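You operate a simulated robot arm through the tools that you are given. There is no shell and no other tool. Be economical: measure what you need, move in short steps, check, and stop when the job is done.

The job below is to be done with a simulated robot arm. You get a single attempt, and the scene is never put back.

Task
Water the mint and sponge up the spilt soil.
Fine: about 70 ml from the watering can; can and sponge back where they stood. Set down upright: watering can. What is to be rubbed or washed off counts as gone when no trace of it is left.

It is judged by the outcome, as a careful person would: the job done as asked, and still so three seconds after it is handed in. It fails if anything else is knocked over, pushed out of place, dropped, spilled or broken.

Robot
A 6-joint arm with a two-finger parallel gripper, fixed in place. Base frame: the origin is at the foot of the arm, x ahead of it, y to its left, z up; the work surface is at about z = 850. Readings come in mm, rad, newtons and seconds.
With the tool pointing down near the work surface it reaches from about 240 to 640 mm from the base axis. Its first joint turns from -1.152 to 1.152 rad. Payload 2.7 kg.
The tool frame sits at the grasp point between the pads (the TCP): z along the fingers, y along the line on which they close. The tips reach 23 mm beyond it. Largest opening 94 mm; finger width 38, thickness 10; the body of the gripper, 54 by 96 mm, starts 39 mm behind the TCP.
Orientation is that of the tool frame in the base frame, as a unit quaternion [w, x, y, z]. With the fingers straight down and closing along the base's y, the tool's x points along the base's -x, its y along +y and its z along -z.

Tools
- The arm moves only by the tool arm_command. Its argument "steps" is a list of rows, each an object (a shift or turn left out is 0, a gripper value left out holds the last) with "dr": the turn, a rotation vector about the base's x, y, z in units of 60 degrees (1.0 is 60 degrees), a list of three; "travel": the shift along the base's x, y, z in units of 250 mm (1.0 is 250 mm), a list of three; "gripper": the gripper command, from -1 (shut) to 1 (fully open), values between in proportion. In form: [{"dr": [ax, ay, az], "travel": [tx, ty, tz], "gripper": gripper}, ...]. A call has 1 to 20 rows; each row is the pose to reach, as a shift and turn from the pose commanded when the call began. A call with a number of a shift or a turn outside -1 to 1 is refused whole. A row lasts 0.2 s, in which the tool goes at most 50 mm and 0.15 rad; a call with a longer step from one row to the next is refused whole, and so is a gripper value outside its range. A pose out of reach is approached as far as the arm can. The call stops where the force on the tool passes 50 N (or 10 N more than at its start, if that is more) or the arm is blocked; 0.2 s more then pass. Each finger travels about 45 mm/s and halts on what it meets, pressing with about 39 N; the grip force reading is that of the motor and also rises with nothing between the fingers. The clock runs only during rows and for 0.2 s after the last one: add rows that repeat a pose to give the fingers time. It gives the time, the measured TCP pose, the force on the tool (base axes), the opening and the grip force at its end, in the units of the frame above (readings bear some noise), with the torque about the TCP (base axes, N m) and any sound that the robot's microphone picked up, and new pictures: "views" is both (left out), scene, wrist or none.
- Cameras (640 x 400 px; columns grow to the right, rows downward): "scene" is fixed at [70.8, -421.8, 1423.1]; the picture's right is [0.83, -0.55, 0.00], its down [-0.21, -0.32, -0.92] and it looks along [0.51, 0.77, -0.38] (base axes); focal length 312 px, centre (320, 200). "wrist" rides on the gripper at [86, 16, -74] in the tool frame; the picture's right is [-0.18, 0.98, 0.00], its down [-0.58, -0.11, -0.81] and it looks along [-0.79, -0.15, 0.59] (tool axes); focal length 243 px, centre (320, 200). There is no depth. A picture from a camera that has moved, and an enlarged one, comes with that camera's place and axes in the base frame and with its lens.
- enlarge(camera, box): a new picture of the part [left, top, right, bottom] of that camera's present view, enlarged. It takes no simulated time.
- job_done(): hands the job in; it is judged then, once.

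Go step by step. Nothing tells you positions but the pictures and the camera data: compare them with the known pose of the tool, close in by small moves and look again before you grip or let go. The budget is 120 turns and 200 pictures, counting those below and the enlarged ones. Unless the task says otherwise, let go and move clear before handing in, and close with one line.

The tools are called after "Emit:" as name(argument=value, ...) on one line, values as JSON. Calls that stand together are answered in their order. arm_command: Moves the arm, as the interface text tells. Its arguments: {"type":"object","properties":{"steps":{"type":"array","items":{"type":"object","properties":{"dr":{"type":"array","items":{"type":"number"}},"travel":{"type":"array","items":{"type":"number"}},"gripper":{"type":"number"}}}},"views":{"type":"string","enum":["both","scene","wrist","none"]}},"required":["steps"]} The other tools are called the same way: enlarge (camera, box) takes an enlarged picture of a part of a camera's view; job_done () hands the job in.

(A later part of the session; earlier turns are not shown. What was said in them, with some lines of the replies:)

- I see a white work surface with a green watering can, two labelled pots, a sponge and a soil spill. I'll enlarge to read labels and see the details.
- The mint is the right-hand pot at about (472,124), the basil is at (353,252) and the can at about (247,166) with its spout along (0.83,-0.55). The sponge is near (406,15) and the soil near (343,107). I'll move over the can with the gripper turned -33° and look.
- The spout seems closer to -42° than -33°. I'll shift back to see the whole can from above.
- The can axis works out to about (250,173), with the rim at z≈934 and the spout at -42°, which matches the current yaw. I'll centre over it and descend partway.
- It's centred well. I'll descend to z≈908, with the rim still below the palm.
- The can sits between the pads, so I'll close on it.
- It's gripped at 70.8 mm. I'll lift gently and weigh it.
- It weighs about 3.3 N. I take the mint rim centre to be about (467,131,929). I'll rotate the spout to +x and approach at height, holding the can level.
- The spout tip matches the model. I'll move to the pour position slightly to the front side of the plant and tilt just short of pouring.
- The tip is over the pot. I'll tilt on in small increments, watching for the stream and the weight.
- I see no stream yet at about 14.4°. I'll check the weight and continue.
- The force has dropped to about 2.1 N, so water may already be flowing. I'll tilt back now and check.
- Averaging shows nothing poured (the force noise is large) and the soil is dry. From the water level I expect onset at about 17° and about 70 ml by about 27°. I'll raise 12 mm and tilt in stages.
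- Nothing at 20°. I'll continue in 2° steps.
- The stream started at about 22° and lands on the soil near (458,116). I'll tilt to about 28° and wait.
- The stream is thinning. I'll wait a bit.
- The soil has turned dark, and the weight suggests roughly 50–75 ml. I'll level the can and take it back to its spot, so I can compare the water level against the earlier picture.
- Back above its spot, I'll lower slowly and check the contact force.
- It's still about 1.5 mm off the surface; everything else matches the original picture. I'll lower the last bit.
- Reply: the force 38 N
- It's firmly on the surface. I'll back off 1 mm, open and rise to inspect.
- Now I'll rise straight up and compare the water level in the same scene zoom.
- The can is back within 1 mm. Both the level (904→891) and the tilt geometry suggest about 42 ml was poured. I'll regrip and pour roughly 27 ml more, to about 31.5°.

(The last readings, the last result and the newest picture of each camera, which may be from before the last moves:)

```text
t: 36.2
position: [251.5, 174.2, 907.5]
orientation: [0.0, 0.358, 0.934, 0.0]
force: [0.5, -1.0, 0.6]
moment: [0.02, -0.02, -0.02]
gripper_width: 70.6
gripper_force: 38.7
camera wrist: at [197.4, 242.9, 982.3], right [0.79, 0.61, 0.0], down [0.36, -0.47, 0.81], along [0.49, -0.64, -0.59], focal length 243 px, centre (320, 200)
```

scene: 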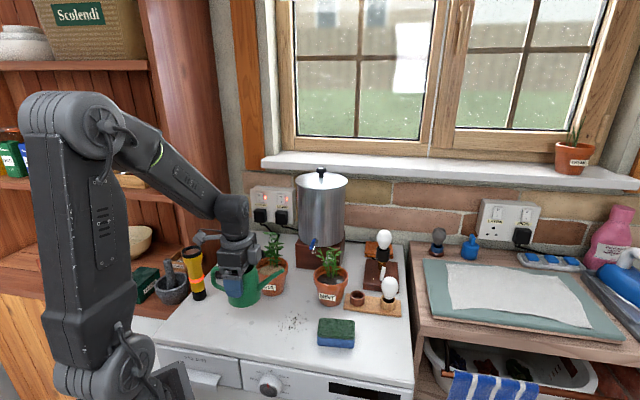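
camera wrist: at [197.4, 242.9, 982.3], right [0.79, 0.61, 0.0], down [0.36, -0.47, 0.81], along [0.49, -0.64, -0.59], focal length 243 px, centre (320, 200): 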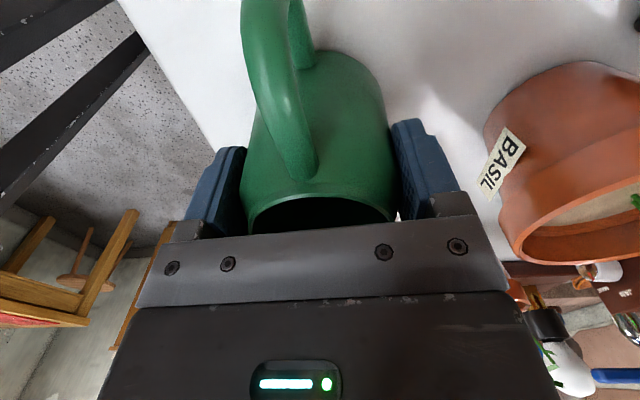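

It's gripped the same way. I'll lift and repeat the route.

Emit:
arm_command(steps=[{"travel": [0, 0, 0.04]}, {"travel": [0, 0, 0.12]}, {"travel": [0, 0, 0.2]}, {"travel": [0, 0, 0.28]}, {"travel": [0, 0, 0.32]}, {"travel": [0.02, -0.03, 0.32], "dr": [0, 0, 0.06]}, {"travel": [0.06, -0.07, 0.32], "dr": [0, 0, 0.18]}, {"travel": [0.11, -0.11, 0.32], "dr": [0, 0, 0.3]}, {"travel": [0.16, -0.15, 0.32], "dr": [0, 0, 0.42]}, {"travel": [0.21, -0.165, 0.32], "dr": [0, 0, 0.54]}, {"travel": [0.25, -0.17, 0.32], "dr": [0, 0, 0.65]}, {"travel": [0.28, -0.17, 0.32], "dr": [0, 0, 0.702]}, {"travel": [0.3, -0.19, 0.32], "dr": [0, 0, 0.702]}, {"travel": [0.35, -0.215, 0.3], "dr": [0, 0, 0.702]}, {"travel": [0.376, -0.222, 0.272], "dr": [0, 0, 0.702]}, {"travel": [0.376, -0.222, 0.272], "dr": [0, 0, 0.702]}], views="scene")

```text
t: 39.6
position: [345.3, 117.2, 977.5]
orientation: [0.001, -0.001, 1.0, 0.0]
force: [0.3, 0.6, -2.4]
moment: [0.01, 0.01, -0.01]
gripper_width: 70.3
gripper_force: 38.7
```

scene: 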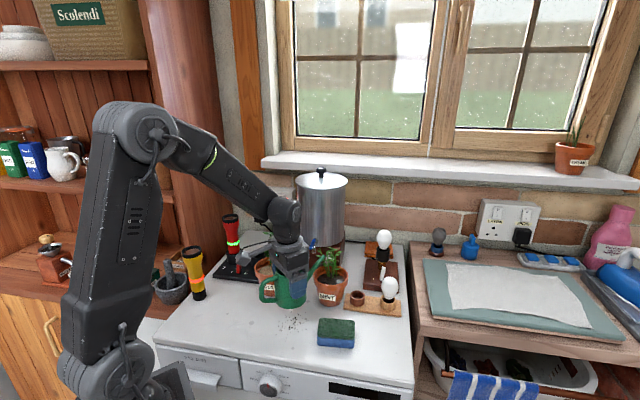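

I'll tilt to 31.5° and hold for about 2.5 s, then look.

Emit:
arm_command(steps=[{"dr": [0, 0.1, 0]}, {"dr": [0, 0.22, 0]}, {"dr": [0, 0.34, 0]}, {"dr": [0, 0.42, 0]}, {"dr": [0, 0.46, 0]}, {"dr": [0, 0.5, 0]}, {"dr": [0, 0.525, 0]}, {"dr": [0, 0.525, 0]}, {"dr": [0, 0.525, 0]}, {"dr": [0, 0.525, 0]}, {"dr": [0, 0.525, 0]}], views="none")

Emit:
enlarge(camera="scene", box=[258, 230, 378, 305])

Emit:
arm_command(steps=[{"dr": [0, 0, 0]}, {"dr": [0, 0, 0]}, {"dr": [0, 0, 0]}, {"dr": [0, 0, 0]}, {"dr": [0, 0, 0]}, {"dr": [0, 0, 0]}, {"dr": [0, 0, 0]}], views="none")

Emit:
enlarge(camera="scene", box=[298, 250, 378, 300])

```text
t: 42.0
position: [343.1, 118.1, 975.8]
orientation: [-0.271, -0.001, 0.963, 0.0]
force: [-0.2, -0.7, -2.3]
moment: [-0.02, -0.03, 0.0]
gripper_width: 70.4
gripper_force: 39.6
```

```text
5.33 times, centred on (318, 268) of scene
camera zoom: at [70.8, -421.8, 1423.1], right [0.83, -0.55, 0.0], down [-0.21, -0.32, -0.92], along [0.51, 0.77, -0.38], focal length 1663 px, centre (331, -160)
```

zoom: 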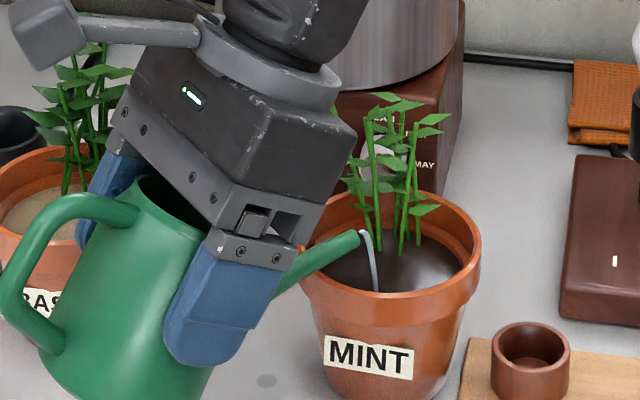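

```text
t: 43.6
position: [343.9, 118.3, 976.6]
orientation: [-0.271, -0.001, 0.963, 0.0]
force: [-1.0, -0.2, -2.2]
moment: [0.02, -0.03, 0.02]
gripper_width: 70.5
gripper_force: 39.2
```

```text
8.00 times, centred on (338, 275) of scene
camera zoom: at [70.8, -421.8, 1423.1], right [0.83, -0.55, 0.0], down [-0.21, -0.32, -0.92], along [0.51, 0.77, -0.38], focal length 2494 px, centre (176, -400)
```

zoom: 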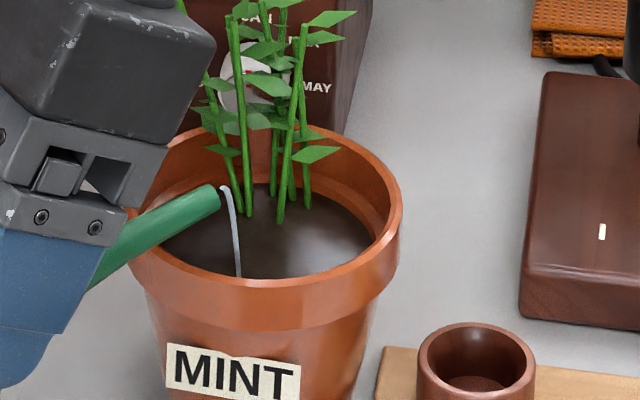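

The stream is waning as before. I'll hold another second, then level and carry the can back.

Emit:
arm_command(steps=[{"dr": [0, 0, 0]}, {"dr": [0, 0, 0]}, {"dr": [0, 0, 0]}, {"dr": [0, 0, 0]}, {"dr": [0, -0.1, 0]}, {"dr": [0, -0.22, 0]}, {"dr": [0, -0.34, 0]}, {"dr": [0, -0.46, 0]}, {"dr": [0, -0.525, 0]}, {"dr": [0, -0.525, 0]}, {"dr": [0, -0.525, 0], "travel": [-0.05, 0.01, 0.03]}, {"dr": [0, -0.525, 0], "travel": [-0.096, 0.052, 0.048]}, {"dr": [0, -0.525, 0], "travel": [-0.096, 0.052, 0.048]}], views="none")

Emit:
arm_command(steps=[{"dr": [0, 0, -0.06], "travel": [-0.03, 0.0, 0.0]}, {"dr": [0, 0, -0.18], "travel": [-0.07, 0.01, 0.0]}, {"dr": [0, 0, -0.3], "travel": [-0.12, 0.03, 0.0]}, {"dr": [0, 0, -0.42], "travel": [-0.17, 0.07, 0.0]}, {"dr": [0, 0, -0.54], "travel": [-0.22, 0.11, 0.0]}, {"dr": [0, 0, -0.65], "travel": [-0.26, 0.15, 0.0]}, {"dr": [0, 0, -0.702], "travel": [-0.28, 0.17, 0.0]}, {"dr": [0, 0, -0.702], "travel": [-0.28, 0.17, -0.1]}, {"dr": [0, 0, -0.702], "travel": [-0.28, 0.17, -0.2]}, {"dr": [0, 0, -0.702], "travel": [-0.28, 0.17, -0.27]}, {"dr": [0, 0, -0.702], "travel": [-0.28, 0.17, -0.305]}, {"dr": [0, 0, -0.702], "travel": [-0.28, 0.17, -0.318]}, {"dr": [0, 0, -0.702], "travel": [-0.28, 0.17, -0.318]}], views="wrist")

Emit:
enlarge(camera="scene", box=[205, 275, 305, 338])

```text
t: 46.4
position: [318.8, 130.8, 990.7]
orientation: [0.0, -0.001, 1.0, 0.0]
force: [-0.4, 0.0, -2.7]
moment: [-0.01, 0.02, -0.02]
gripper_width: 70.5
gripper_force: 38.9
```

```text
t: 49.2
position: [248.4, 172.5, 909.2]
orientation: [0.0, 0.358, 0.934, 0.0]
force: [0.6, 0.2, -2.0]
moment: [-0.03, -0.03, 0.01]
gripper_width: 70.4
gripper_force: 38.7
camera wrist: at [196.5, 242.8, 983.3], right [0.79, 0.61, 0.0], down [0.36, -0.47, 0.81], along [0.49, -0.64, -0.59], focal length 243 px, centre (320, 200)
```

wrist: 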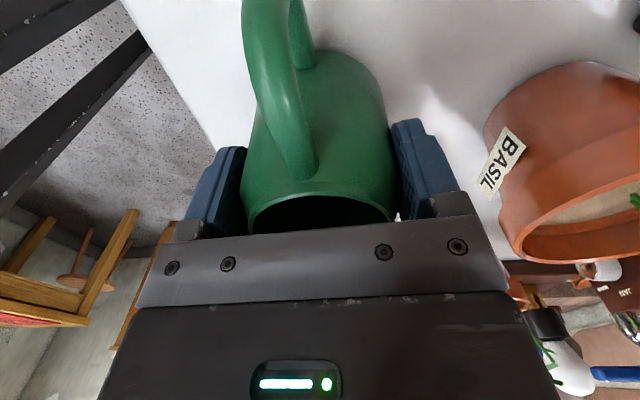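

```text
6.35 times, centred on (255, 306) of scene
camera zoom: at [70.8, -421.8, 1423.1], right [0.83, -0.55, 0.0], down [-0.21, -0.32, -0.92], along [0.51, 0.77, -0.38], focal length 1979 px, centre (733, -476)
```

zoom: 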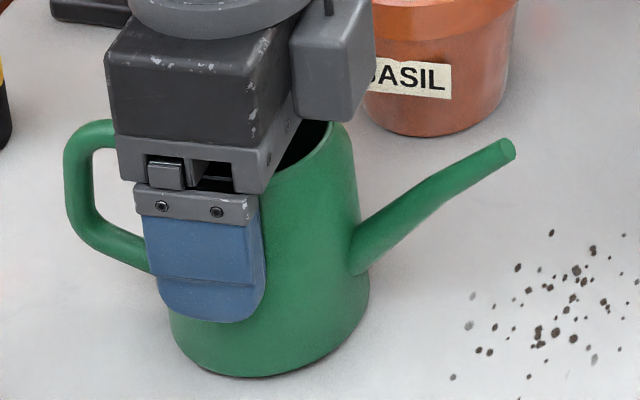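

The position matches. I'll lower the last millimetre, release and rise.

Emit:
arm_command(steps=[{"travel": [0, 0, -0.004]}, {"travel": [0, 0, -0.004]}], views="none")

```text
t: 49.8
position: [250.1, 174.0, 909.0]
orientation: [0.0, 0.359, 0.933, 0.001]
force: [-1.6, -0.8, 4.1]
moment: [0.13, 0.0, 0.03]
gripper_width: 70.5
gripper_force: 39.0
```

Emit:
arm_command(steps=[{"gripper": -0.2}, {"gripper": 0.6}, {"gripper": 1}, {"gripper": 1}, {"gripper": 1}, {"travel": [0, 0, 0.12]}, {"travel": [0, 0, 0.3]}, {"travel": [0, 0, 0.48]}, {"travel": [0, 0, 0.66]}, {"travel": [0, 0, 0.76]}], views="wrist")

Emit:
enlarge(camera="scene", box=[205, 275, 305, 338])

Emit:
enlarge(camera="wrist", box=[260, 0, 388, 80])

```text
t: 52.0
position: [250.0, 173.8, 1098.7]
orientation: [0.0, 0.358, 0.934, 0.0]
force: [0.0, 0.3, 0.6]
moment: [-0.01, 0.02, 0.01]
gripper_width: 94.1
gripper_force: 0.1
camera wrist: at [196.4, 242.6, 1172.7], right [0.79, 0.61, 0.0], down [0.36, -0.47, 0.81], along [0.49, -0.64, -0.59], focal length 243 px, centre (320, 200)
```

wrist: 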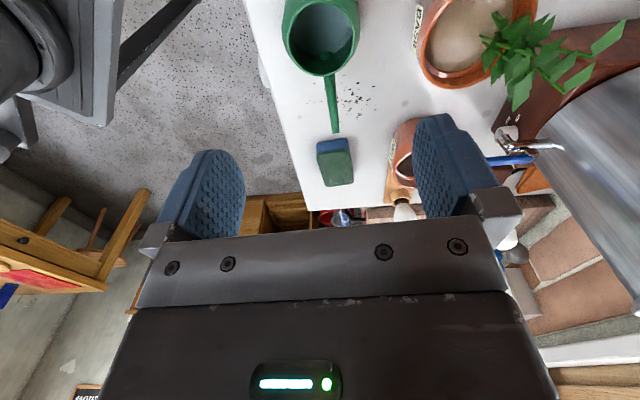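

```text
6.35 times, centred on (255, 306) of scene
camera zoom: at [70.8, -421.9, 1423.1], right [0.83, -0.55, 0.0], down [-0.21, -0.32, -0.92], along [0.51, 0.77, -0.38], focal length 1979 px, centre (733, -476)
```

zoom: 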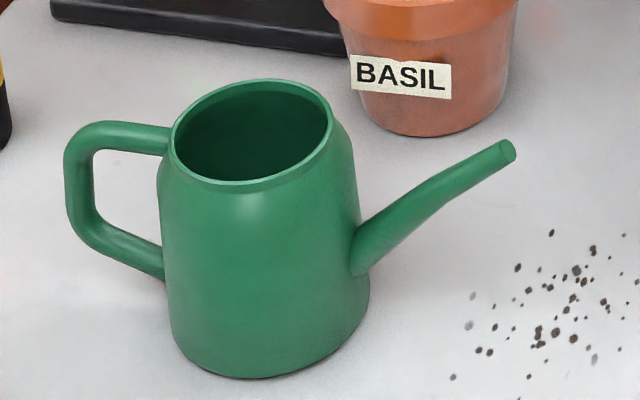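

```text
5.00 times, centred on (324, 40) of wrist
camera zoom: at [196.4, 242.6, 1172.7], right [0.79, 0.61, 0.0], down [0.36, -0.47, 0.81], along [0.49, -0.64, -0.59], focal length 1213 px, centre (300, 1000)
```

zoom: 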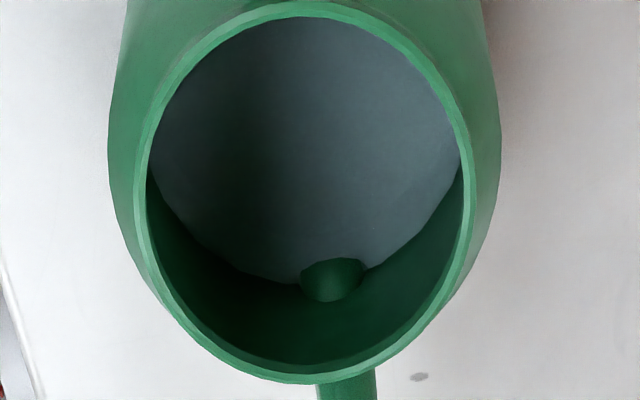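

The can is back in place. I'll check the interior more closely to estimate the level.

Emit:
enlarge(camera="scene", box=[225, 282, 273, 312])

Emit:
arm_command(steps=[{"travel": [0, 0, -0.2]}, {"travel": [0, 0, -0.4]}, {"travel": [0, 0, -0.436]}, {"travel": [0, 0, -0.436]}], views="wrist")

Emit:
enlarge(camera="wrist", box=[256, 50, 384, 160])

```text
13.33 times, centred on (249, 297) of scene
camera zoom: at [70.8, -421.9, 1423.1], right [0.83, -0.55, 0.0], down [-0.21, -0.32, -0.92], along [0.51, 0.77, -0.38], focal length 4157 px, centre (1267, -1093)
```

zoom: 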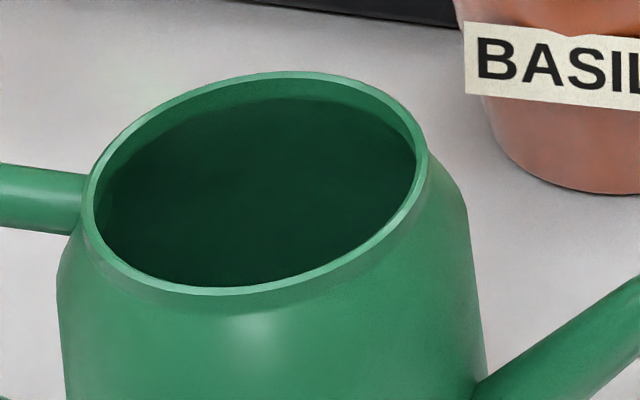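

```text
t: 53.0
position: [249.1, 172.4, 989.5]
orientation: [0.0, 0.359, 0.933, 0.0]
force: [-0.6, -0.4, -0.2]
moment: [-0.01, 0.03, 0.02]
gripper_width: 93.9
gripper_force: 0.1
camera wrist: at [196.6, 242.3, 1063.6], right [0.79, 0.61, 0.0], down [0.36, -0.47, 0.81], along [0.49, -0.64, -0.59], focal length 243 px, centre (320, 200)
```

wrist: 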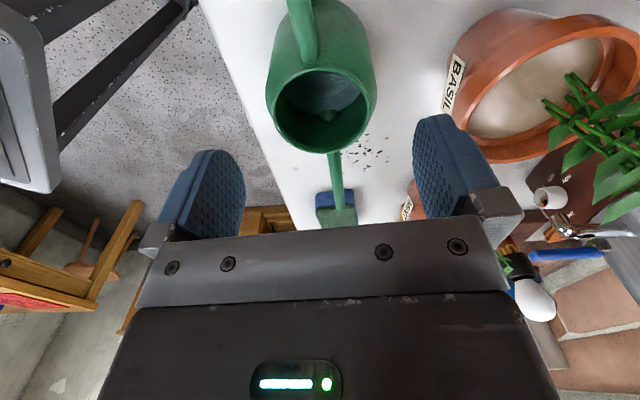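

```text
3.64 times, centred on (320, 105) of wrist
camera zoom: at [196.6, 242.3, 1063.6], right [0.79, 0.61, 0.0], down [0.36, -0.47, 0.81], along [0.49, -0.64, -0.59], focal length 882 px, centre (320, 546)
```

zoom: 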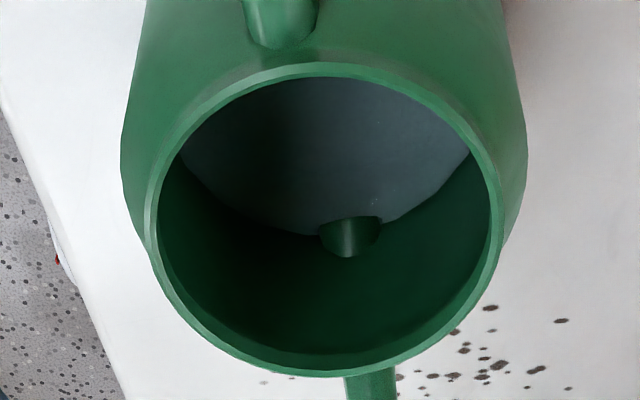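

Level now is about 887 versus 908 at the start, about 70 ml in total, so watering is done. Next I'll move over the sponge for a look.

Emit:
arm_command(steps=[{"travel": [0, 0, 0.1]}, {"travel": [0.1, -0.1, 0.15]}, {"travel": [0.23, -0.23, 0.15]}, {"travel": [0.36, -0.36, 0.15]}, {"travel": [0.48, -0.49, 0.15], "dr": [0, 0, 0.04]}, {"travel": [0.58, -0.616, 0.15], "dr": [0, 0, 0.08]}, {"travel": [0.58, -0.616, 0.1], "dr": [0, 0, 0.08]}])

Emit:
enlarge(camera="wrist", box=[240, 0, 400, 100])

```text
t: 54.6
position: [395.0, 19.6, 1013.3]
orientation: [-0.001, 0.319, 0.948, 0.0]
force: [-0.1, 0.0, -0.6]
moment: [0.02, 0.01, 0.01]
gripper_width: 93.8
gripper_force: 0.1
camera wrist: at [336.6, 84.4, 1087.9], right [0.74, 0.67, 0.0], down [0.4, -0.44, 0.81], along [0.54, -0.6, -0.59], focal length 243 px, centre (320, 200)
```

scene: 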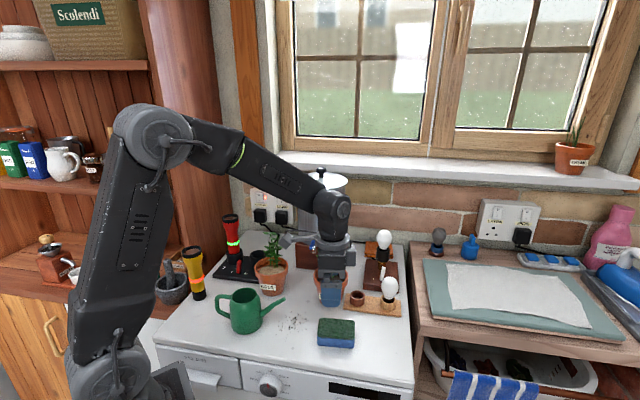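
wrist: 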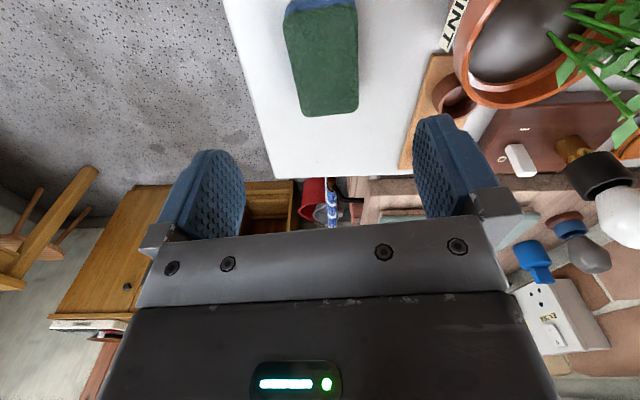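

```text
4.00 times, centred on (320, 50) of wrist
camera zoom: at [336.6, 84.4, 1087.9], right [0.74, 0.67, 0.0], down [0.4, -0.44, 0.81], along [0.54, -0.6, -0.59], focal length 970 px, centre (320, 800)
```

zoom: 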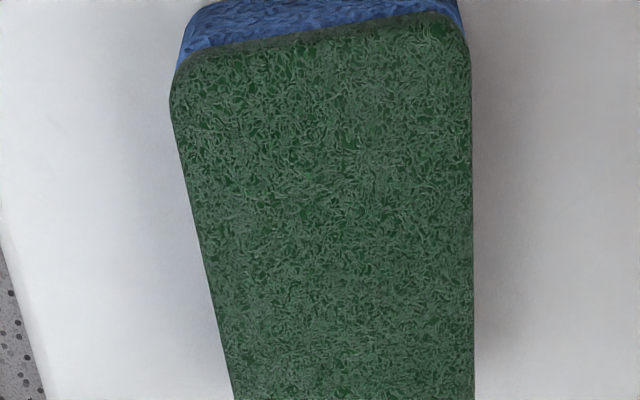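

The sponge centre is (406.5,14), long axis about -40°, roughly 83×51 mm. The spill lies partly beneath the spout, so the gripper and camera would foul it. I'll shift the can about 70 mm back along its own axis for the wiping and return it afterwards.

Emit:
arm_command(steps=[{"travel": [-0.1, 0.12, 0.05], "dr": [0, 0, -0.04]}, {"travel": [-0.22, 0.25, 0.05], "dr": [0, 0, -0.08]}, {"travel": [-0.35, 0.38, 0.05], "dr": [0, 0, -0.08]}, {"travel": [-0.47, 0.5, 0.05], "dr": [0, 0, -0.08]}, {"travel": [-0.58, 0.616, 0.05], "dr": [0, 0, -0.08]}, {"travel": [-0.58, 0.616, 0.0], "dr": [0, 0, -0.08]}], views="wrist")

Emit:
arm_command(steps=[{"travel": [0, 0, -0.15]}, {"travel": [0, 0, -0.3]}, {"travel": [0, 0, -0.424]}, {"travel": [0, 0, -0.424]}, {"travel": [0, 0, -0.424], "gripper": 0.2}, {"travel": [0, 0, -0.424], "gripper": -0.2}, {"travel": [0, 0, -0.424], "gripper": -1}, {"travel": [0, 0, -0.424], "gripper": -1}, {"travel": [0, 0, -0.424], "gripper": -1}, {"travel": [0, 0, -0.34]}, {"travel": [0, 0, -0.24]}, {"travel": [-0.06, 0.054, -0.24]}, {"travel": [-0.14, 0.126, -0.24]}, {"travel": [-0.19, 0.17, -0.24]}, {"travel": [-0.208, 0.188, -0.24]}, {"travel": [-0.208, 0.188, -0.34]}, {"travel": [-0.208, 0.188, -0.4]}, {"travel": [-0.208, 0.188, -0.418]}, {"travel": [-0.208, 0.188, -0.418]}])

```text
t: 56.0
position: [250.5, 174.5, 1013.2]
orientation: [0.0, 0.358, 0.934, 0.001]
force: [-1.0, 0.1, 0.4]
moment: [0.02, 0.03, 0.03]
gripper_width: 94.0
gripper_force: 0.1
camera wrist: at [196.6, 244.1, 1088.0], right [0.8, 0.61, 0.0], down [0.36, -0.47, 0.81], along [0.49, -0.64, -0.59], focal length 243 px, centre (320, 200)
```

wrist: 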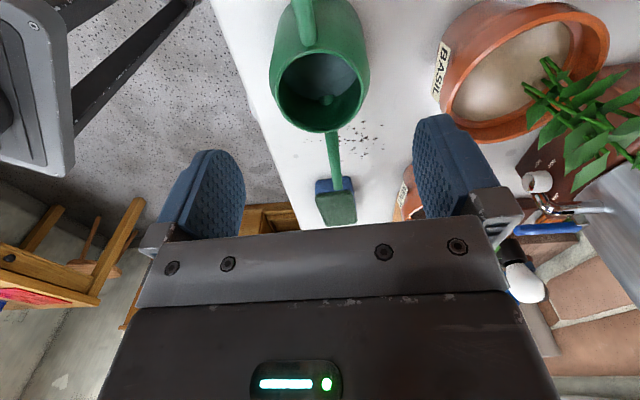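

```text
t: 60.0
position: [197.2, 220.8, 910.2]
orientation: [0.0, 0.358, 0.934, 0.0]
force: [0.4, -0.4, -2.9]
moment: [-0.03, -0.02, -0.02]
gripper_width: 70.5
gripper_force: 38.7
camera wrist: at [144.6, 290.1, 983.2], right [0.79, 0.61, 0.0], down [0.36, -0.47, 0.81], along [0.49, -0.64, -0.59], focal length 243 px, centre (320, 200)
```

scene: 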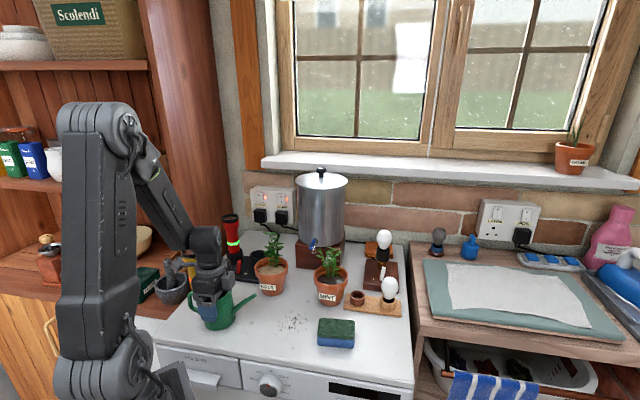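
wrist: 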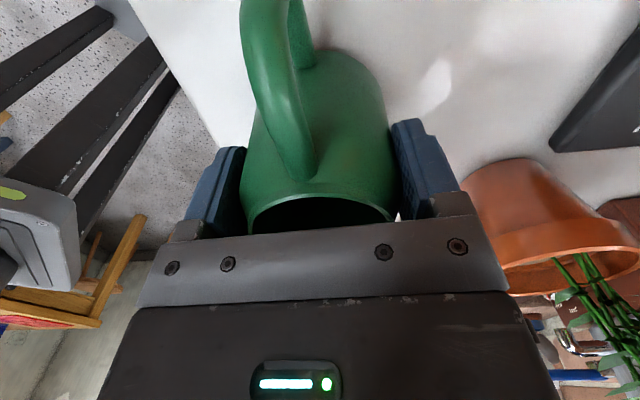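

The can is at its temporary spot just above the surface. I'll lower the last millimetre, release and rise.

Emit:
arm_command(steps=[{"travel": [0, 0, -0.006]}, {"travel": [0, 0, -0.006]}, {"travel": [0, 0, -0.006], "gripper": -0.2}, {"travel": [0, 0, -0.006], "gripper": 0.6}, {"travel": [0, 0, -0.006], "gripper": 1}, {"travel": [0, 0, -0.006], "gripper": 1}, {"travel": [0, 0, -0.006], "gripper": 1}, {"travel": [0, 0, 0.1]}, {"travel": [0, 0, 0.25]}, {"travel": [0, 0, 0.42]}], views="scene")

Emit:
enlarge(camera="scene", box=[190, 265, 350, 365])

```text
t: 62.2
position: [197.2, 221.4, 1015.6]
orientation: [0.0, 0.359, 0.933, 0.0]
force: [0.5, -0.2, -0.1]
moment: [-0.01, 0.01, 0.0]
gripper_width: 93.9
gripper_force: 0.0
```

scene: 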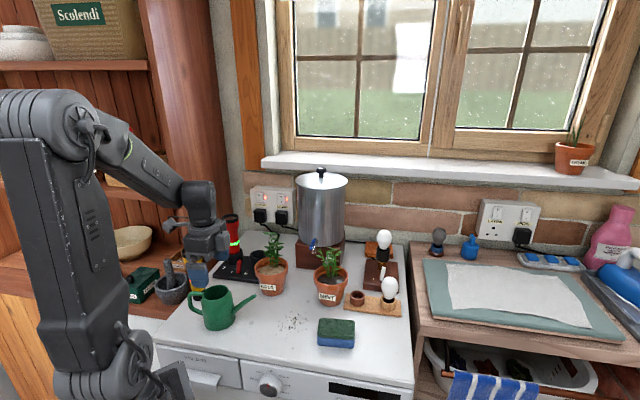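

```text
4.00 times, centred on (270, 315) of scene
camera zoom: at [70.8, -421.8, 1423.1], right [0.83, -0.55, 0.0], down [-0.21, -0.32, -0.92], along [0.51, 0.77, -0.38], focal length 1247 px, centre (520, -260)
```

zoom: 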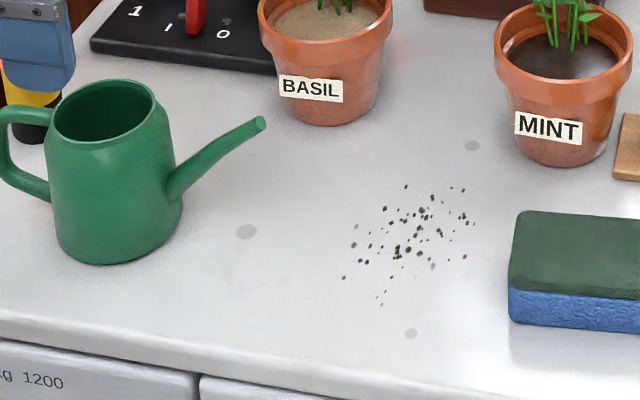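

The wipe plan is set: grip the sponge, turn it 90° so the camera hangs over the free edge, then stroke over the soil. Now I'll go above the sponge and check alignment.

Emit:
arm_command(steps=[{"travel": [0.1, -0.1, 0.05]}, {"travel": [0.23, -0.23, 0.05]}, {"travel": [0.36, -0.36, 0.05]}, {"travel": [0.49, -0.49, 0.05]}, {"travel": [0.62, -0.62, 0.05], "dr": [0, 0, 0.035]}, {"travel": [0.74, -0.74, 0.0], "dr": [0, 0, 0.035]}, {"travel": [0.832, -0.828, -0.1], "dr": [0, 0, 0.035]}, {"travel": [0.832, -0.828, -0.26], "dr": [0, 0, 0.035]}, {"travel": [0.832, -0.828, -0.26], "dr": [0, 0, 0.035]}], views="both")

```text
t: 64.2
position: [405.7, 13.3, 949.7]
orientation: [0.0, 0.341, 0.94, 0.0]
force: [0.5, 0.7, 0.0]
moment: [-0.02, -0.02, 0.0]
gripper_width: 93.9
gripper_force: 0.0
camera wrist: at [350.3, 80.7, 1023.8], right [0.77, 0.64, 0.0], down [0.38, -0.46, 0.81], along [0.51, -0.62, -0.59], focal length 243 px, centre (320, 200)
```

scene: 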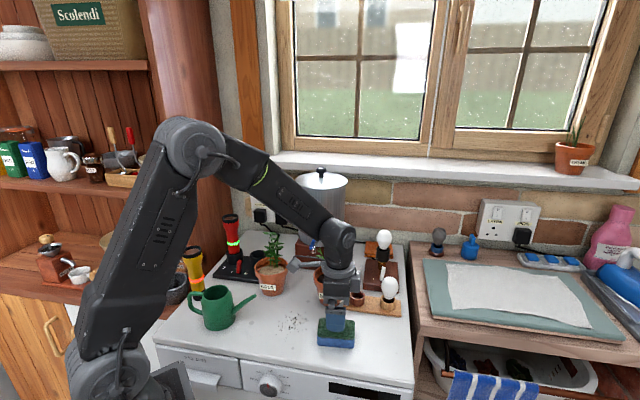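
wrist: 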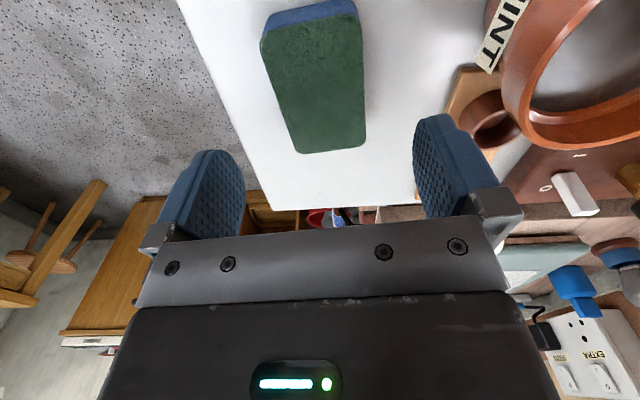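

The sponge is perfectly centred. I'll descend and grip it.

Emit:
arm_command(steps=[{"travel": [0, 0, -0.12]}, {"travel": [0, 0, -0.22]}, {"travel": [0, 0, -0.285]}, {"travel": [0, 0, -0.285]}, {"travel": [0, 0, -0.285], "gripper": 0.4}, {"travel": [0, 0, -0.285], "gripper": 0.1}, {"travel": [0, 0, -0.285], "gripper": -0.2}, {"travel": [0, 0, -0.285], "gripper": -1}, {"travel": [0, 0, -0.285], "gripper": -1}, {"travel": [0, 0, -0.285], "gripper": -1}], views="both")

```text
t: 66.4
position: [406.4, 13.0, 878.6]
orientation: [0.0, 0.341, 0.94, 0.0]
force: [0.4, -0.4, 0.7]
moment: [0.0, -0.02, -0.01]
gripper_width: 53.3
gripper_force: 39.7
camera wrist: at [350.2, 81.1, 952.5], right [0.77, 0.64, 0.0], down [0.38, -0.46, 0.81], along [0.51, -0.62, -0.59], focal length 243 px, centre (320, 200)
```

scene: 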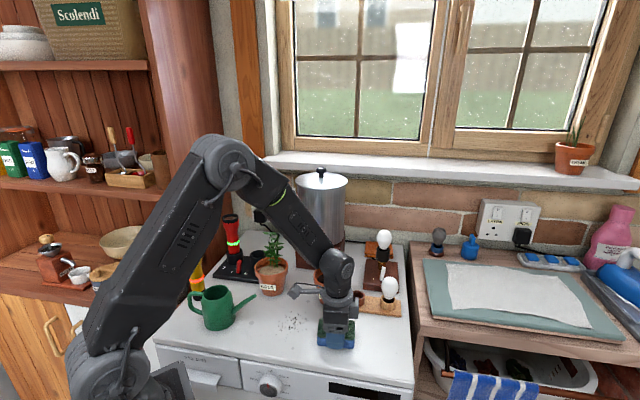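
wrist: 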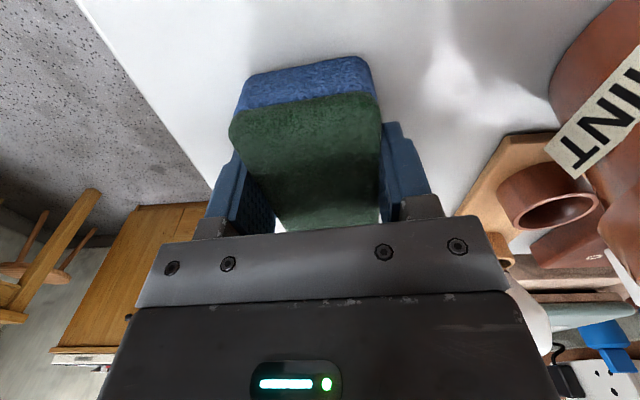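

It's gripped at 53 mm. I'll lift and turn the sponge to lie across the soil patch.

Emit:
arm_command(steps=[{"travel": [0, 0, 0.08]}, {"travel": [0, 0, 0.16]}, {"travel": [-0.02, 0.03, 0.2], "dr": [0, 0, 0.13]}, {"travel": [-0.05, 0.06, 0.2], "dr": [0, 0, 0.27]}, {"travel": [-0.08, 0.1, 0.2], "dr": [0, 0, 0.41]}, {"travel": [-0.12, 0.14, 0.2], "dr": [0, 0, 0.55]}, {"travel": [-0.16, 0.18, 0.2], "dr": [0, 0, 0.69]}, {"travel": [-0.2, 0.23, 0.2], "dr": [0, 0, 0.83]}, {"travel": [-0.24, 0.288, 0.2], "dr": [0, 0, 0.97]}], views="none")

Emit:
arm_command(steps=[{"dr": [0, 0, 0.13]}, {"dr": [0, 0, 0.27]}, {"dr": [0, 0, 0.41]}, {"dr": [0, 0, 0.497]}, {"dr": [0, 0, 0.497]}], views="both")

```text
t: 68.4
position: [346.2, 86.0, 927.5]
orientation: [0.0, -0.16, 0.987, -0.001]
force: [-0.1, -0.4, 0.2]
moment: [0.01, 0.01, 0.03]
gripper_width: 53.0
gripper_force: 39.2
```

```text
t: 69.6
position: [345.5, 85.2, 928.6]
orientation: [0.0, -0.408, 0.913, 0.001]
force: [-0.3, 0.0, -0.7]
moment: [0.0, -0.05, 0.01]
gripper_width: 53.2
gripper_force: 39.0
camera wrist: at [276.4, 31.3, 1002.2], right [-0.61, 0.79, 0.0], down [0.47, 0.36, 0.81], along [0.64, 0.49, -0.59], focal length 243 px, centre (320, 200)
```

scene: 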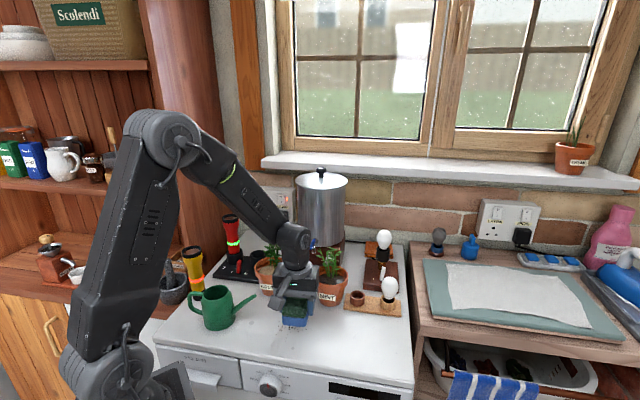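
wrist: 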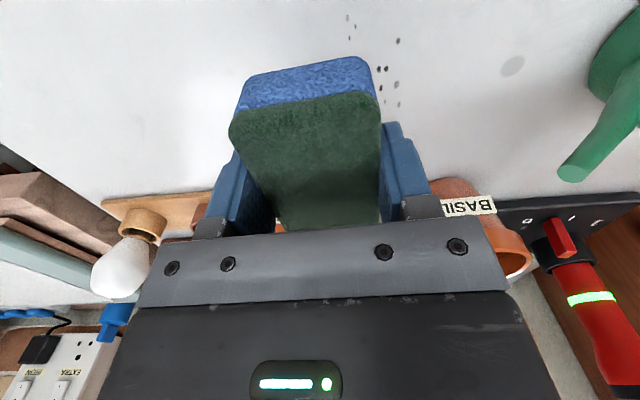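

The soil lies just to the can side of the sponge. I'll lower to contact and check the force.

Emit:
arm_command(steps=[{"travel": [0, 0, -0.1]}, {"travel": [0, 0, -0.18]}, {"travel": [0, 0, -0.2]}, {"travel": [0, 0, -0.2]}], views="none")

Emit:
arm_command(steps=[{"travel": [0, 0, -0.004]}, {"travel": [0, 0, -0.004]}], views="none")

```text
t: 70.6
position: [344.7, 86.2, 878.4]
orientation: [-0.001, -0.407, 0.913, 0.0]
force: [-0.5, 0.4, 0.3]
moment: [0.01, 0.02, -0.01]
gripper_width: 53.4
gripper_force: 38.9
```

```text
t: 71.2
position: [345.9, 85.2, 878.5]
orientation: [0.001, -0.407, 0.914, 0.0]
force: [-1.8, -0.6, 11.3]
moment: [0.07, 0.03, -0.02]
gripper_width: 53.1
gripper_force: 39.1
```

Contact is good at 11 N. I'll wipe in overlapping strokes.

Emit:
arm_command(steps=[{"travel": [-0.04, 0.036, 0]}, {"travel": [-0.08, 0.072, 0]}, {"travel": [-0.115, 0.104, 0]}, {"travel": [-0.136, 0.08, 0]}, {"travel": [-0.1, 0.048, 0]}, {"travel": [-0.06, 0.012, 0]}, {"travel": [-0.02, -0.024, 0]}, {"travel": [0.01, -0.04, 0]}, {"travel": [0.044, 0.025, 0]}, {"travel": [0.0, 0.065, 0]}, {"travel": [-0.04, 0.1, 0]}, {"travel": [-0.083, 0.14, 0]}, {"travel": [-0.04, 0.187, 0]}, {"travel": [0.0, 0.151, 0]}, {"travel": [0.04, 0.115, 0]}, {"travel": [0.087, 0.072, 0]}, {"travel": [0.04, 0.115, 0]}, {"travel": [0.0, 0.151, 0]}, {"travel": [-0.04, 0.187, 0]}], views="scene")

Emit:
enlarge(camera="scene", box=[230, 285, 340, 354])

```text
t: 75.2
position: [336.3, 131.9, 878.0]
orientation: [0.0, -0.408, 0.913, 0.0]
force: [0.1, -0.6, 1.7]
moment: [-0.01, -0.01, 0.02]
gripper_width: 53.4
gripper_force: 39.0
```

scene: 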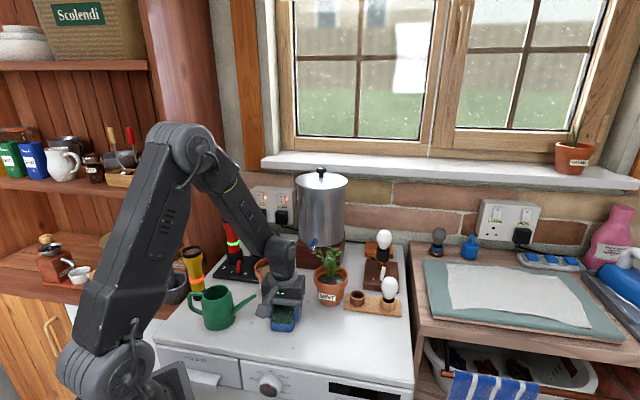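

```text
5.80 times, centred on (285, 320) of scene
camera zoom: at [70.8, -421.9, 1423.1], right [0.83, -0.55, 0.0], down [-0.21, -0.32, -0.92], along [0.51, 0.77, -0.38], focal length 1807 px, centre (523, -493)
```

zoom: 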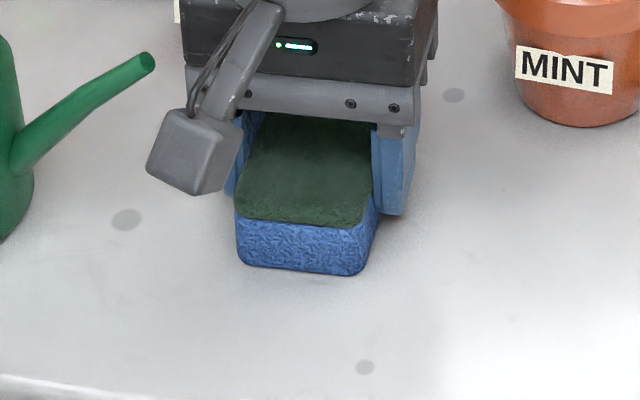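

The visible area is clean. I'll lift and move aside to check the rest.

Emit:
arm_command(steps=[{"travel": [0.02, -0.02, 0.08]}, {"travel": [0.08, -0.12, 0.2]}, {"travel": [0.16, -0.24, 0.204]}, {"travel": [0.22, -0.34, 0.204]}], views="none")

Emit:
enlarge(camera="scene", box=[230, 285, 340, 354])

```text
t: 76.2
position: [390.1, 46.3, 929.7]
orientation: [0.0, -0.407, 0.913, 0.001]
force: [0.2, -0.5, -0.5]
moment: [0.03, 0.02, 0.01]
gripper_width: 53.5
gripper_force: 38.9
```

```text
5.80 times, centred on (285, 320) of scene
camera zoom: at [70.8, -421.8, 1423.1], right [0.83, -0.55, 0.0], down [-0.21, -0.32, -0.92], along [0.51, 0.77, -0.38], focal length 1807 px, centre (523, -493)
```

zoom: 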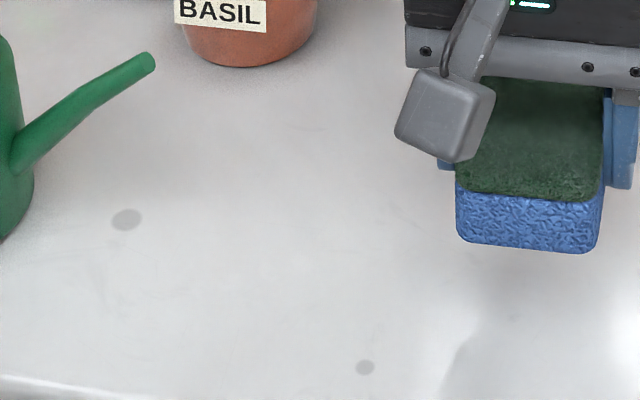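

It's clean so far. I'll turn the sponge back and carry it over its original place, then check the remaining patch.

Emit:
arm_command(steps=[{"dr": [0, 0, -0.13], "travel": [0.02, -0.03, 0]}, {"dr": [0, 0, -0.27], "travel": [0.04, -0.07, 0]}, {"dr": [0, 0, -0.41], "travel": [0.06, -0.1, 0]}, {"dr": [0, 0, -0.55], "travel": [0.06, -0.135, 0]}, {"dr": [0, 0, -0.69], "travel": [0.06, -0.135, 0]}, {"dr": [0, 0, -0.83], "travel": [0.06, -0.135, 0]}, {"dr": [0, 0, -0.97], "travel": [0.06, -0.135, 0]}], views="none")

Emit:
arm_command(steps=[{"dr": [0, 0, -0.13]}, {"dr": [0, 0, -0.27]}, {"dr": [0, 0, -0.41]}, {"dr": [0, 0, -0.497]}, {"dr": [0, 0, -0.497]}], views="scene")

Emit:
enlarge(camera="scene", box=[230, 285, 340, 354])

```text
t: 77.8
position: [405.1, 14.3, 929.1]
orientation: [0.0, 0.09, 0.996, 0.0]
force: [0.2, 0.0, 0.4]
moment: [-0.01, -0.01, 0.02]
gripper_width: 53.0
gripper_force: 38.6
```

```text
t: 79.0
position: [406.9, 13.2, 929.2]
orientation: [0.0, 0.342, 0.94, 0.0]
force: [0.1, 0.0, -0.8]
moment: [0.02, 0.0, 0.01]
gripper_width: 53.3
gripper_force: 39.5
```

scene: 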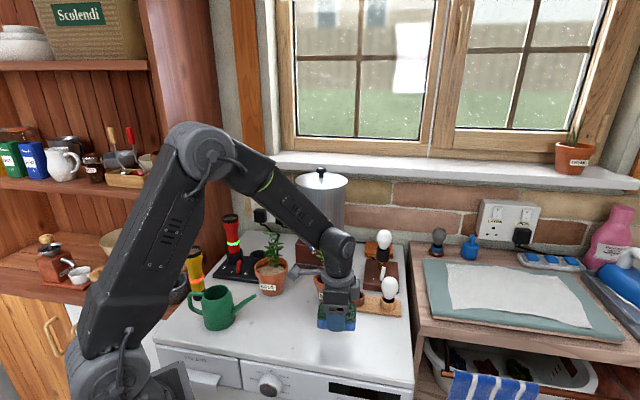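

```text
5.80 times, centred on (285, 320) of scene
camera zoom: at [70.8, -421.8, 1423.1], right [0.83, -0.55, 0.0], down [-0.21, -0.32, -0.92], along [0.51, 0.77, -0.38], focal length 1807 px, centre (523, -493)
```

zoom: 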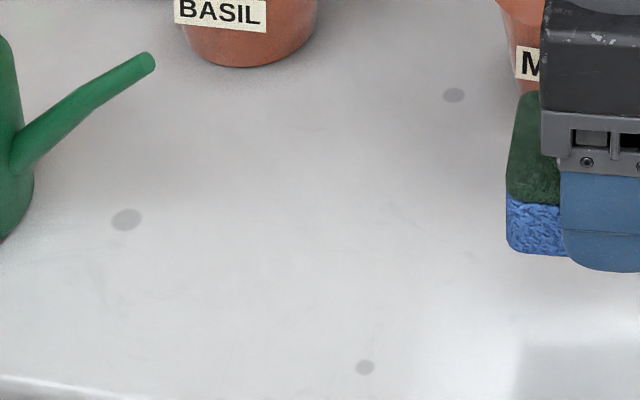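

The surface is clean. I'll set the sponge down at its original pose and release.

Emit:
arm_command(steps=[{"travel": [0, 0, -0.1]}, {"travel": [0, 0, -0.18]}, {"travel": [0, 0, -0.201]}, {"travel": [0, 0, -0.201]}, {"travel": [0, 0, -0.201], "gripper": -0.1}, {"travel": [0, 0, -0.201], "gripper": 0.4}, {"travel": [0, 0, -0.201], "gripper": 1}, {"travel": [0, 0, -0.201], "gripper": 1}, {"travel": [0, 0, -0.201], "gripper": 1}, {"travel": [0, 0, -0.05]}, {"travel": [0, 0, 0.14]}, {"travel": [0, 0, 0.34]}], views="none")

Emit:
enlarge(camera="scene", box=[190, 210, 420, 354])

```text
t: 81.6
position: [406.0, 12.4, 1013.4]
orientation: [0.0, 0.341, 0.94, 0.0]
force: [-0.2, -0.2, -0.7]
moment: [-0.01, 0.0, 0.0]
gripper_width: 93.8
gripper_force: 0.1
```

```text
2.78 times, centred on (305, 282) of scene
camera zoom: at [70.8, -421.8, 1423.1], right [0.83, -0.55, 0.0], down [-0.21, -0.32, -0.92], along [0.51, 0.77, -0.38], focal length 866 px, centre (362, -28)
```

zoom: 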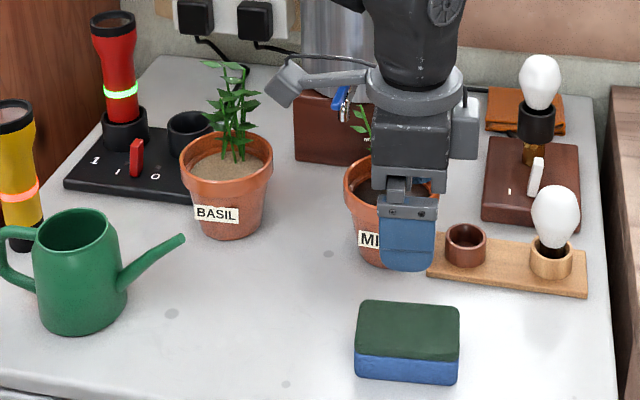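

The sponge is exactly back. Now I'll return to the can.

Emit:
arm_command(steps=[{"travel": [-0.1, 0.1, 0.05]}, {"travel": [-0.23, 0.23, 0.05]}, {"travel": [-0.36, 0.36, 0.05]}, {"travel": [-0.49, 0.49, 0.05]}, {"travel": [-0.62, 0.62, 0.05], "dr": [0, 0, -0.035]}, {"travel": [-0.74, 0.74, 0.05], "dr": [0, 0, -0.035]}, {"travel": [-0.832, 0.828, 0.0], "dr": [0, 0, -0.035]}, {"travel": [-0.832, 0.828, 0.0], "dr": [0, 0, -0.035]}], views="wrist")

```text
t: 83.4
position: [198.3, 220.8, 1013.7]
orientation: [0.0, 0.359, 0.933, 0.0]
force: [0.5, -0.3, 0.8]
moment: [-0.02, -0.02, 0.0]
gripper_width: 94.1
gripper_force: 0.0
camera wrist: at [144.7, 289.5, 1087.0], right [0.8, 0.61, 0.0], down [0.36, -0.47, 0.81], along [0.49, -0.64, -0.59], focal length 243 px, centre (320, 200)
```

wrist: 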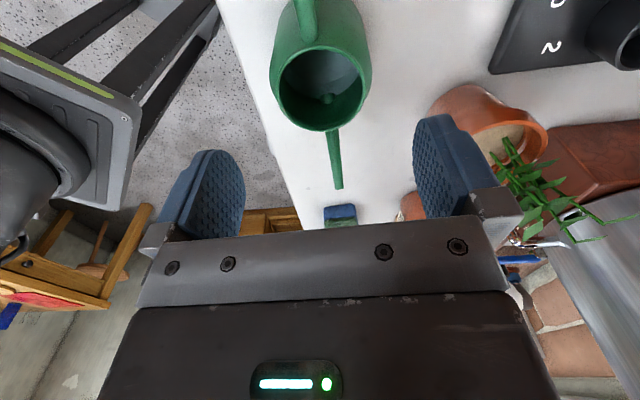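

The view is aligned the same as before. I'll grip, lift and carry the can to its original spot, stopping just above the surface.

Emit:
arm_command(steps=[{"travel": [0, 0, -0.15]}, {"travel": [0, 0, -0.3]}, {"travel": [0, 0, -0.42]}, {"travel": [0, 0, -0.42]}, {"travel": [0, 0, -0.42], "gripper": 0.2}, {"travel": [0, 0, -0.42], "gripper": -0.2}, {"travel": [0, 0, -0.42], "gripper": -1}, {"travel": [0, 0, -0.42], "gripper": -1}, {"travel": [0, 0, -0.42], "gripper": -1}, {"travel": [0, 0, -0.34]}, {"travel": [0, 0, -0.24]}, {"travel": [0.04, -0.036, -0.24]}, {"travel": [0.12, -0.108, -0.24]}, {"travel": [0.18, -0.163, -0.24]}, {"travel": [0.208, -0.188, -0.24]}, {"travel": [0.208, -0.188, -0.34]}, {"travel": [0.208, -0.188, -0.4]}, {"travel": [0.208, -0.188, -0.416]}, {"travel": [0.208, -0.188, -0.416]}], views="none")

Emit:
enlarge(camera="scene", box=[205, 275, 305, 338])

```text
t: 87.4
position: [249.0, 173.1, 910.9]
orientation: [0.0, 0.359, 0.933, 0.0]
force: [0.0, -0.1, -1.9]
moment: [0.01, -0.02, 0.02]
gripper_width: 70.4
gripper_force: 38.7
```

```text
6.35 times, centred on (255, 306) of scene
camera zoom: at [70.8, -421.8, 1423.1], right [0.83, -0.55, 0.0], down [-0.21, -0.32, -0.92], along [0.51, 0.77, -0.38], focal length 1979 px, centre (733, -476)
```

zoom: 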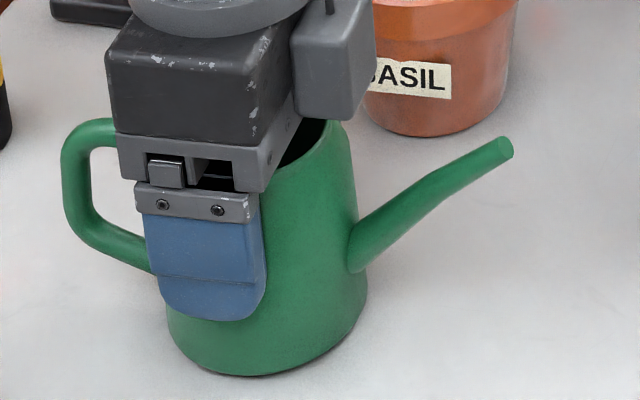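

It's within 1–2 px of the original. I'll lower the last millimetre.

Emit:
arm_command(steps=[{"travel": [0.002, 0, -0.003]}, {"travel": [0.002, 0, -0.005]}, {"travel": [0.002, 0, -0.005]}], views="none")

```text
t: 88.2
position: [250.4, 172.2, 909.0]
orientation: [-0.001, 0.359, 0.933, 0.0]
force: [0.4, -0.2, -0.9]
moment: [-0.03, 0.0, 0.0]
gripper_width: 70.5
gripper_force: 38.9
```

It's nearly seated, so I'll go a touch lower, release and rise clear.

Emit:
arm_command(steps=[{"travel": [0, 0, -0.002]}, {"travel": [0, 0, -0.002]}, {"travel": [0, 0, -0.002], "gripper": -0.2}, {"travel": [0, 0, -0.002], "gripper": 0.6}, {"travel": [0, 0, -0.002], "gripper": 1}, {"travel": [0, 0, -0.002], "gripper": 1}, {"travel": [0, 0, -0.002], "gripper": 1}, {"travel": [0, 0, 0.12]}, {"travel": [0, 0, 0.3]}, {"travel": [0, 0, 0.48]}, {"travel": [0, 0, 0.66]}, {"travel": [0, 0, 0.84]}], views="scene")

Emit:
enlarge(camera="scene", box=[190, 210, 420, 354])

Emit:
enlarge(camera="scene", box=[205, 275, 305, 338])

```text
t: 90.8
position: [250.2, 173.2, 1119.7]
orientation: [0.0, 0.358, 0.934, 0.0]
force: [-0.2, -0.3, 0.2]
moment: [-0.03, -0.03, 0.04]
gripper_width: 94.0
gripper_force: 0.0
```

scene: 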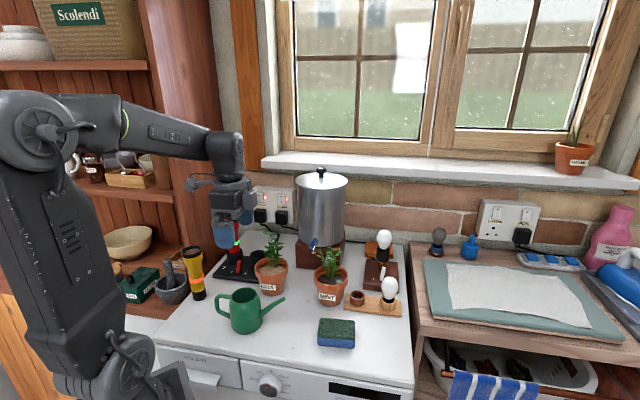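

```text
2.78 times, centred on (305, 282) of scene
camera zoom: at [70.8, -421.9, 1423.1], right [0.83, -0.55, 0.0], down [-0.21, -0.32, -0.92], along [0.51, 0.77, -0.38], focal length 866 px, centre (362, -28)
```

zoom: 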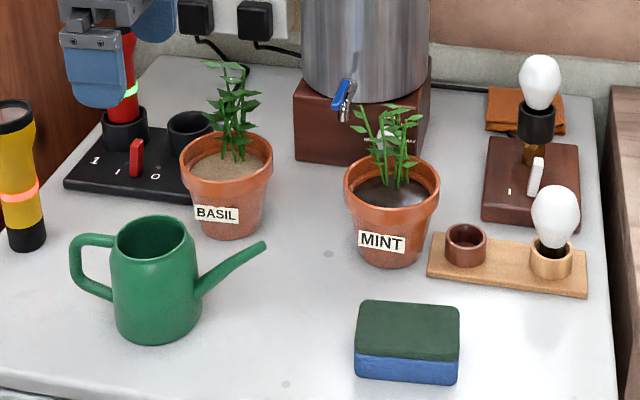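

```text
6.35 times, centred on (255, 306) of scene
camera zoom: at [70.8, -421.9, 1423.1], right [0.83, -0.55, 0.0], down [-0.21, -0.32, -0.92], along [0.51, 0.77, -0.38], focal length 1979 px, centre (733, -476)
```

zoom: 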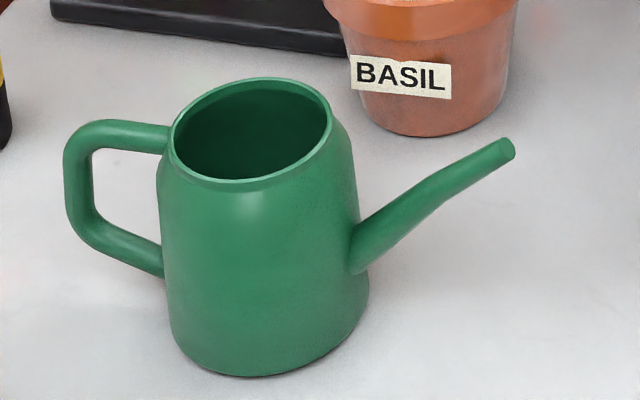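

The can and sponge are back where they stood, the mint soil is wet, the spilt soil is gone and the arm is clear. I'll hand it in.

Emit:
job_done()

```text
The job is handed in.
```

The mint is watered with about 70 ml, estimated from the water level in the can. The spilt soil is wiped up, and the can (upright) and sponge are back where they stood.
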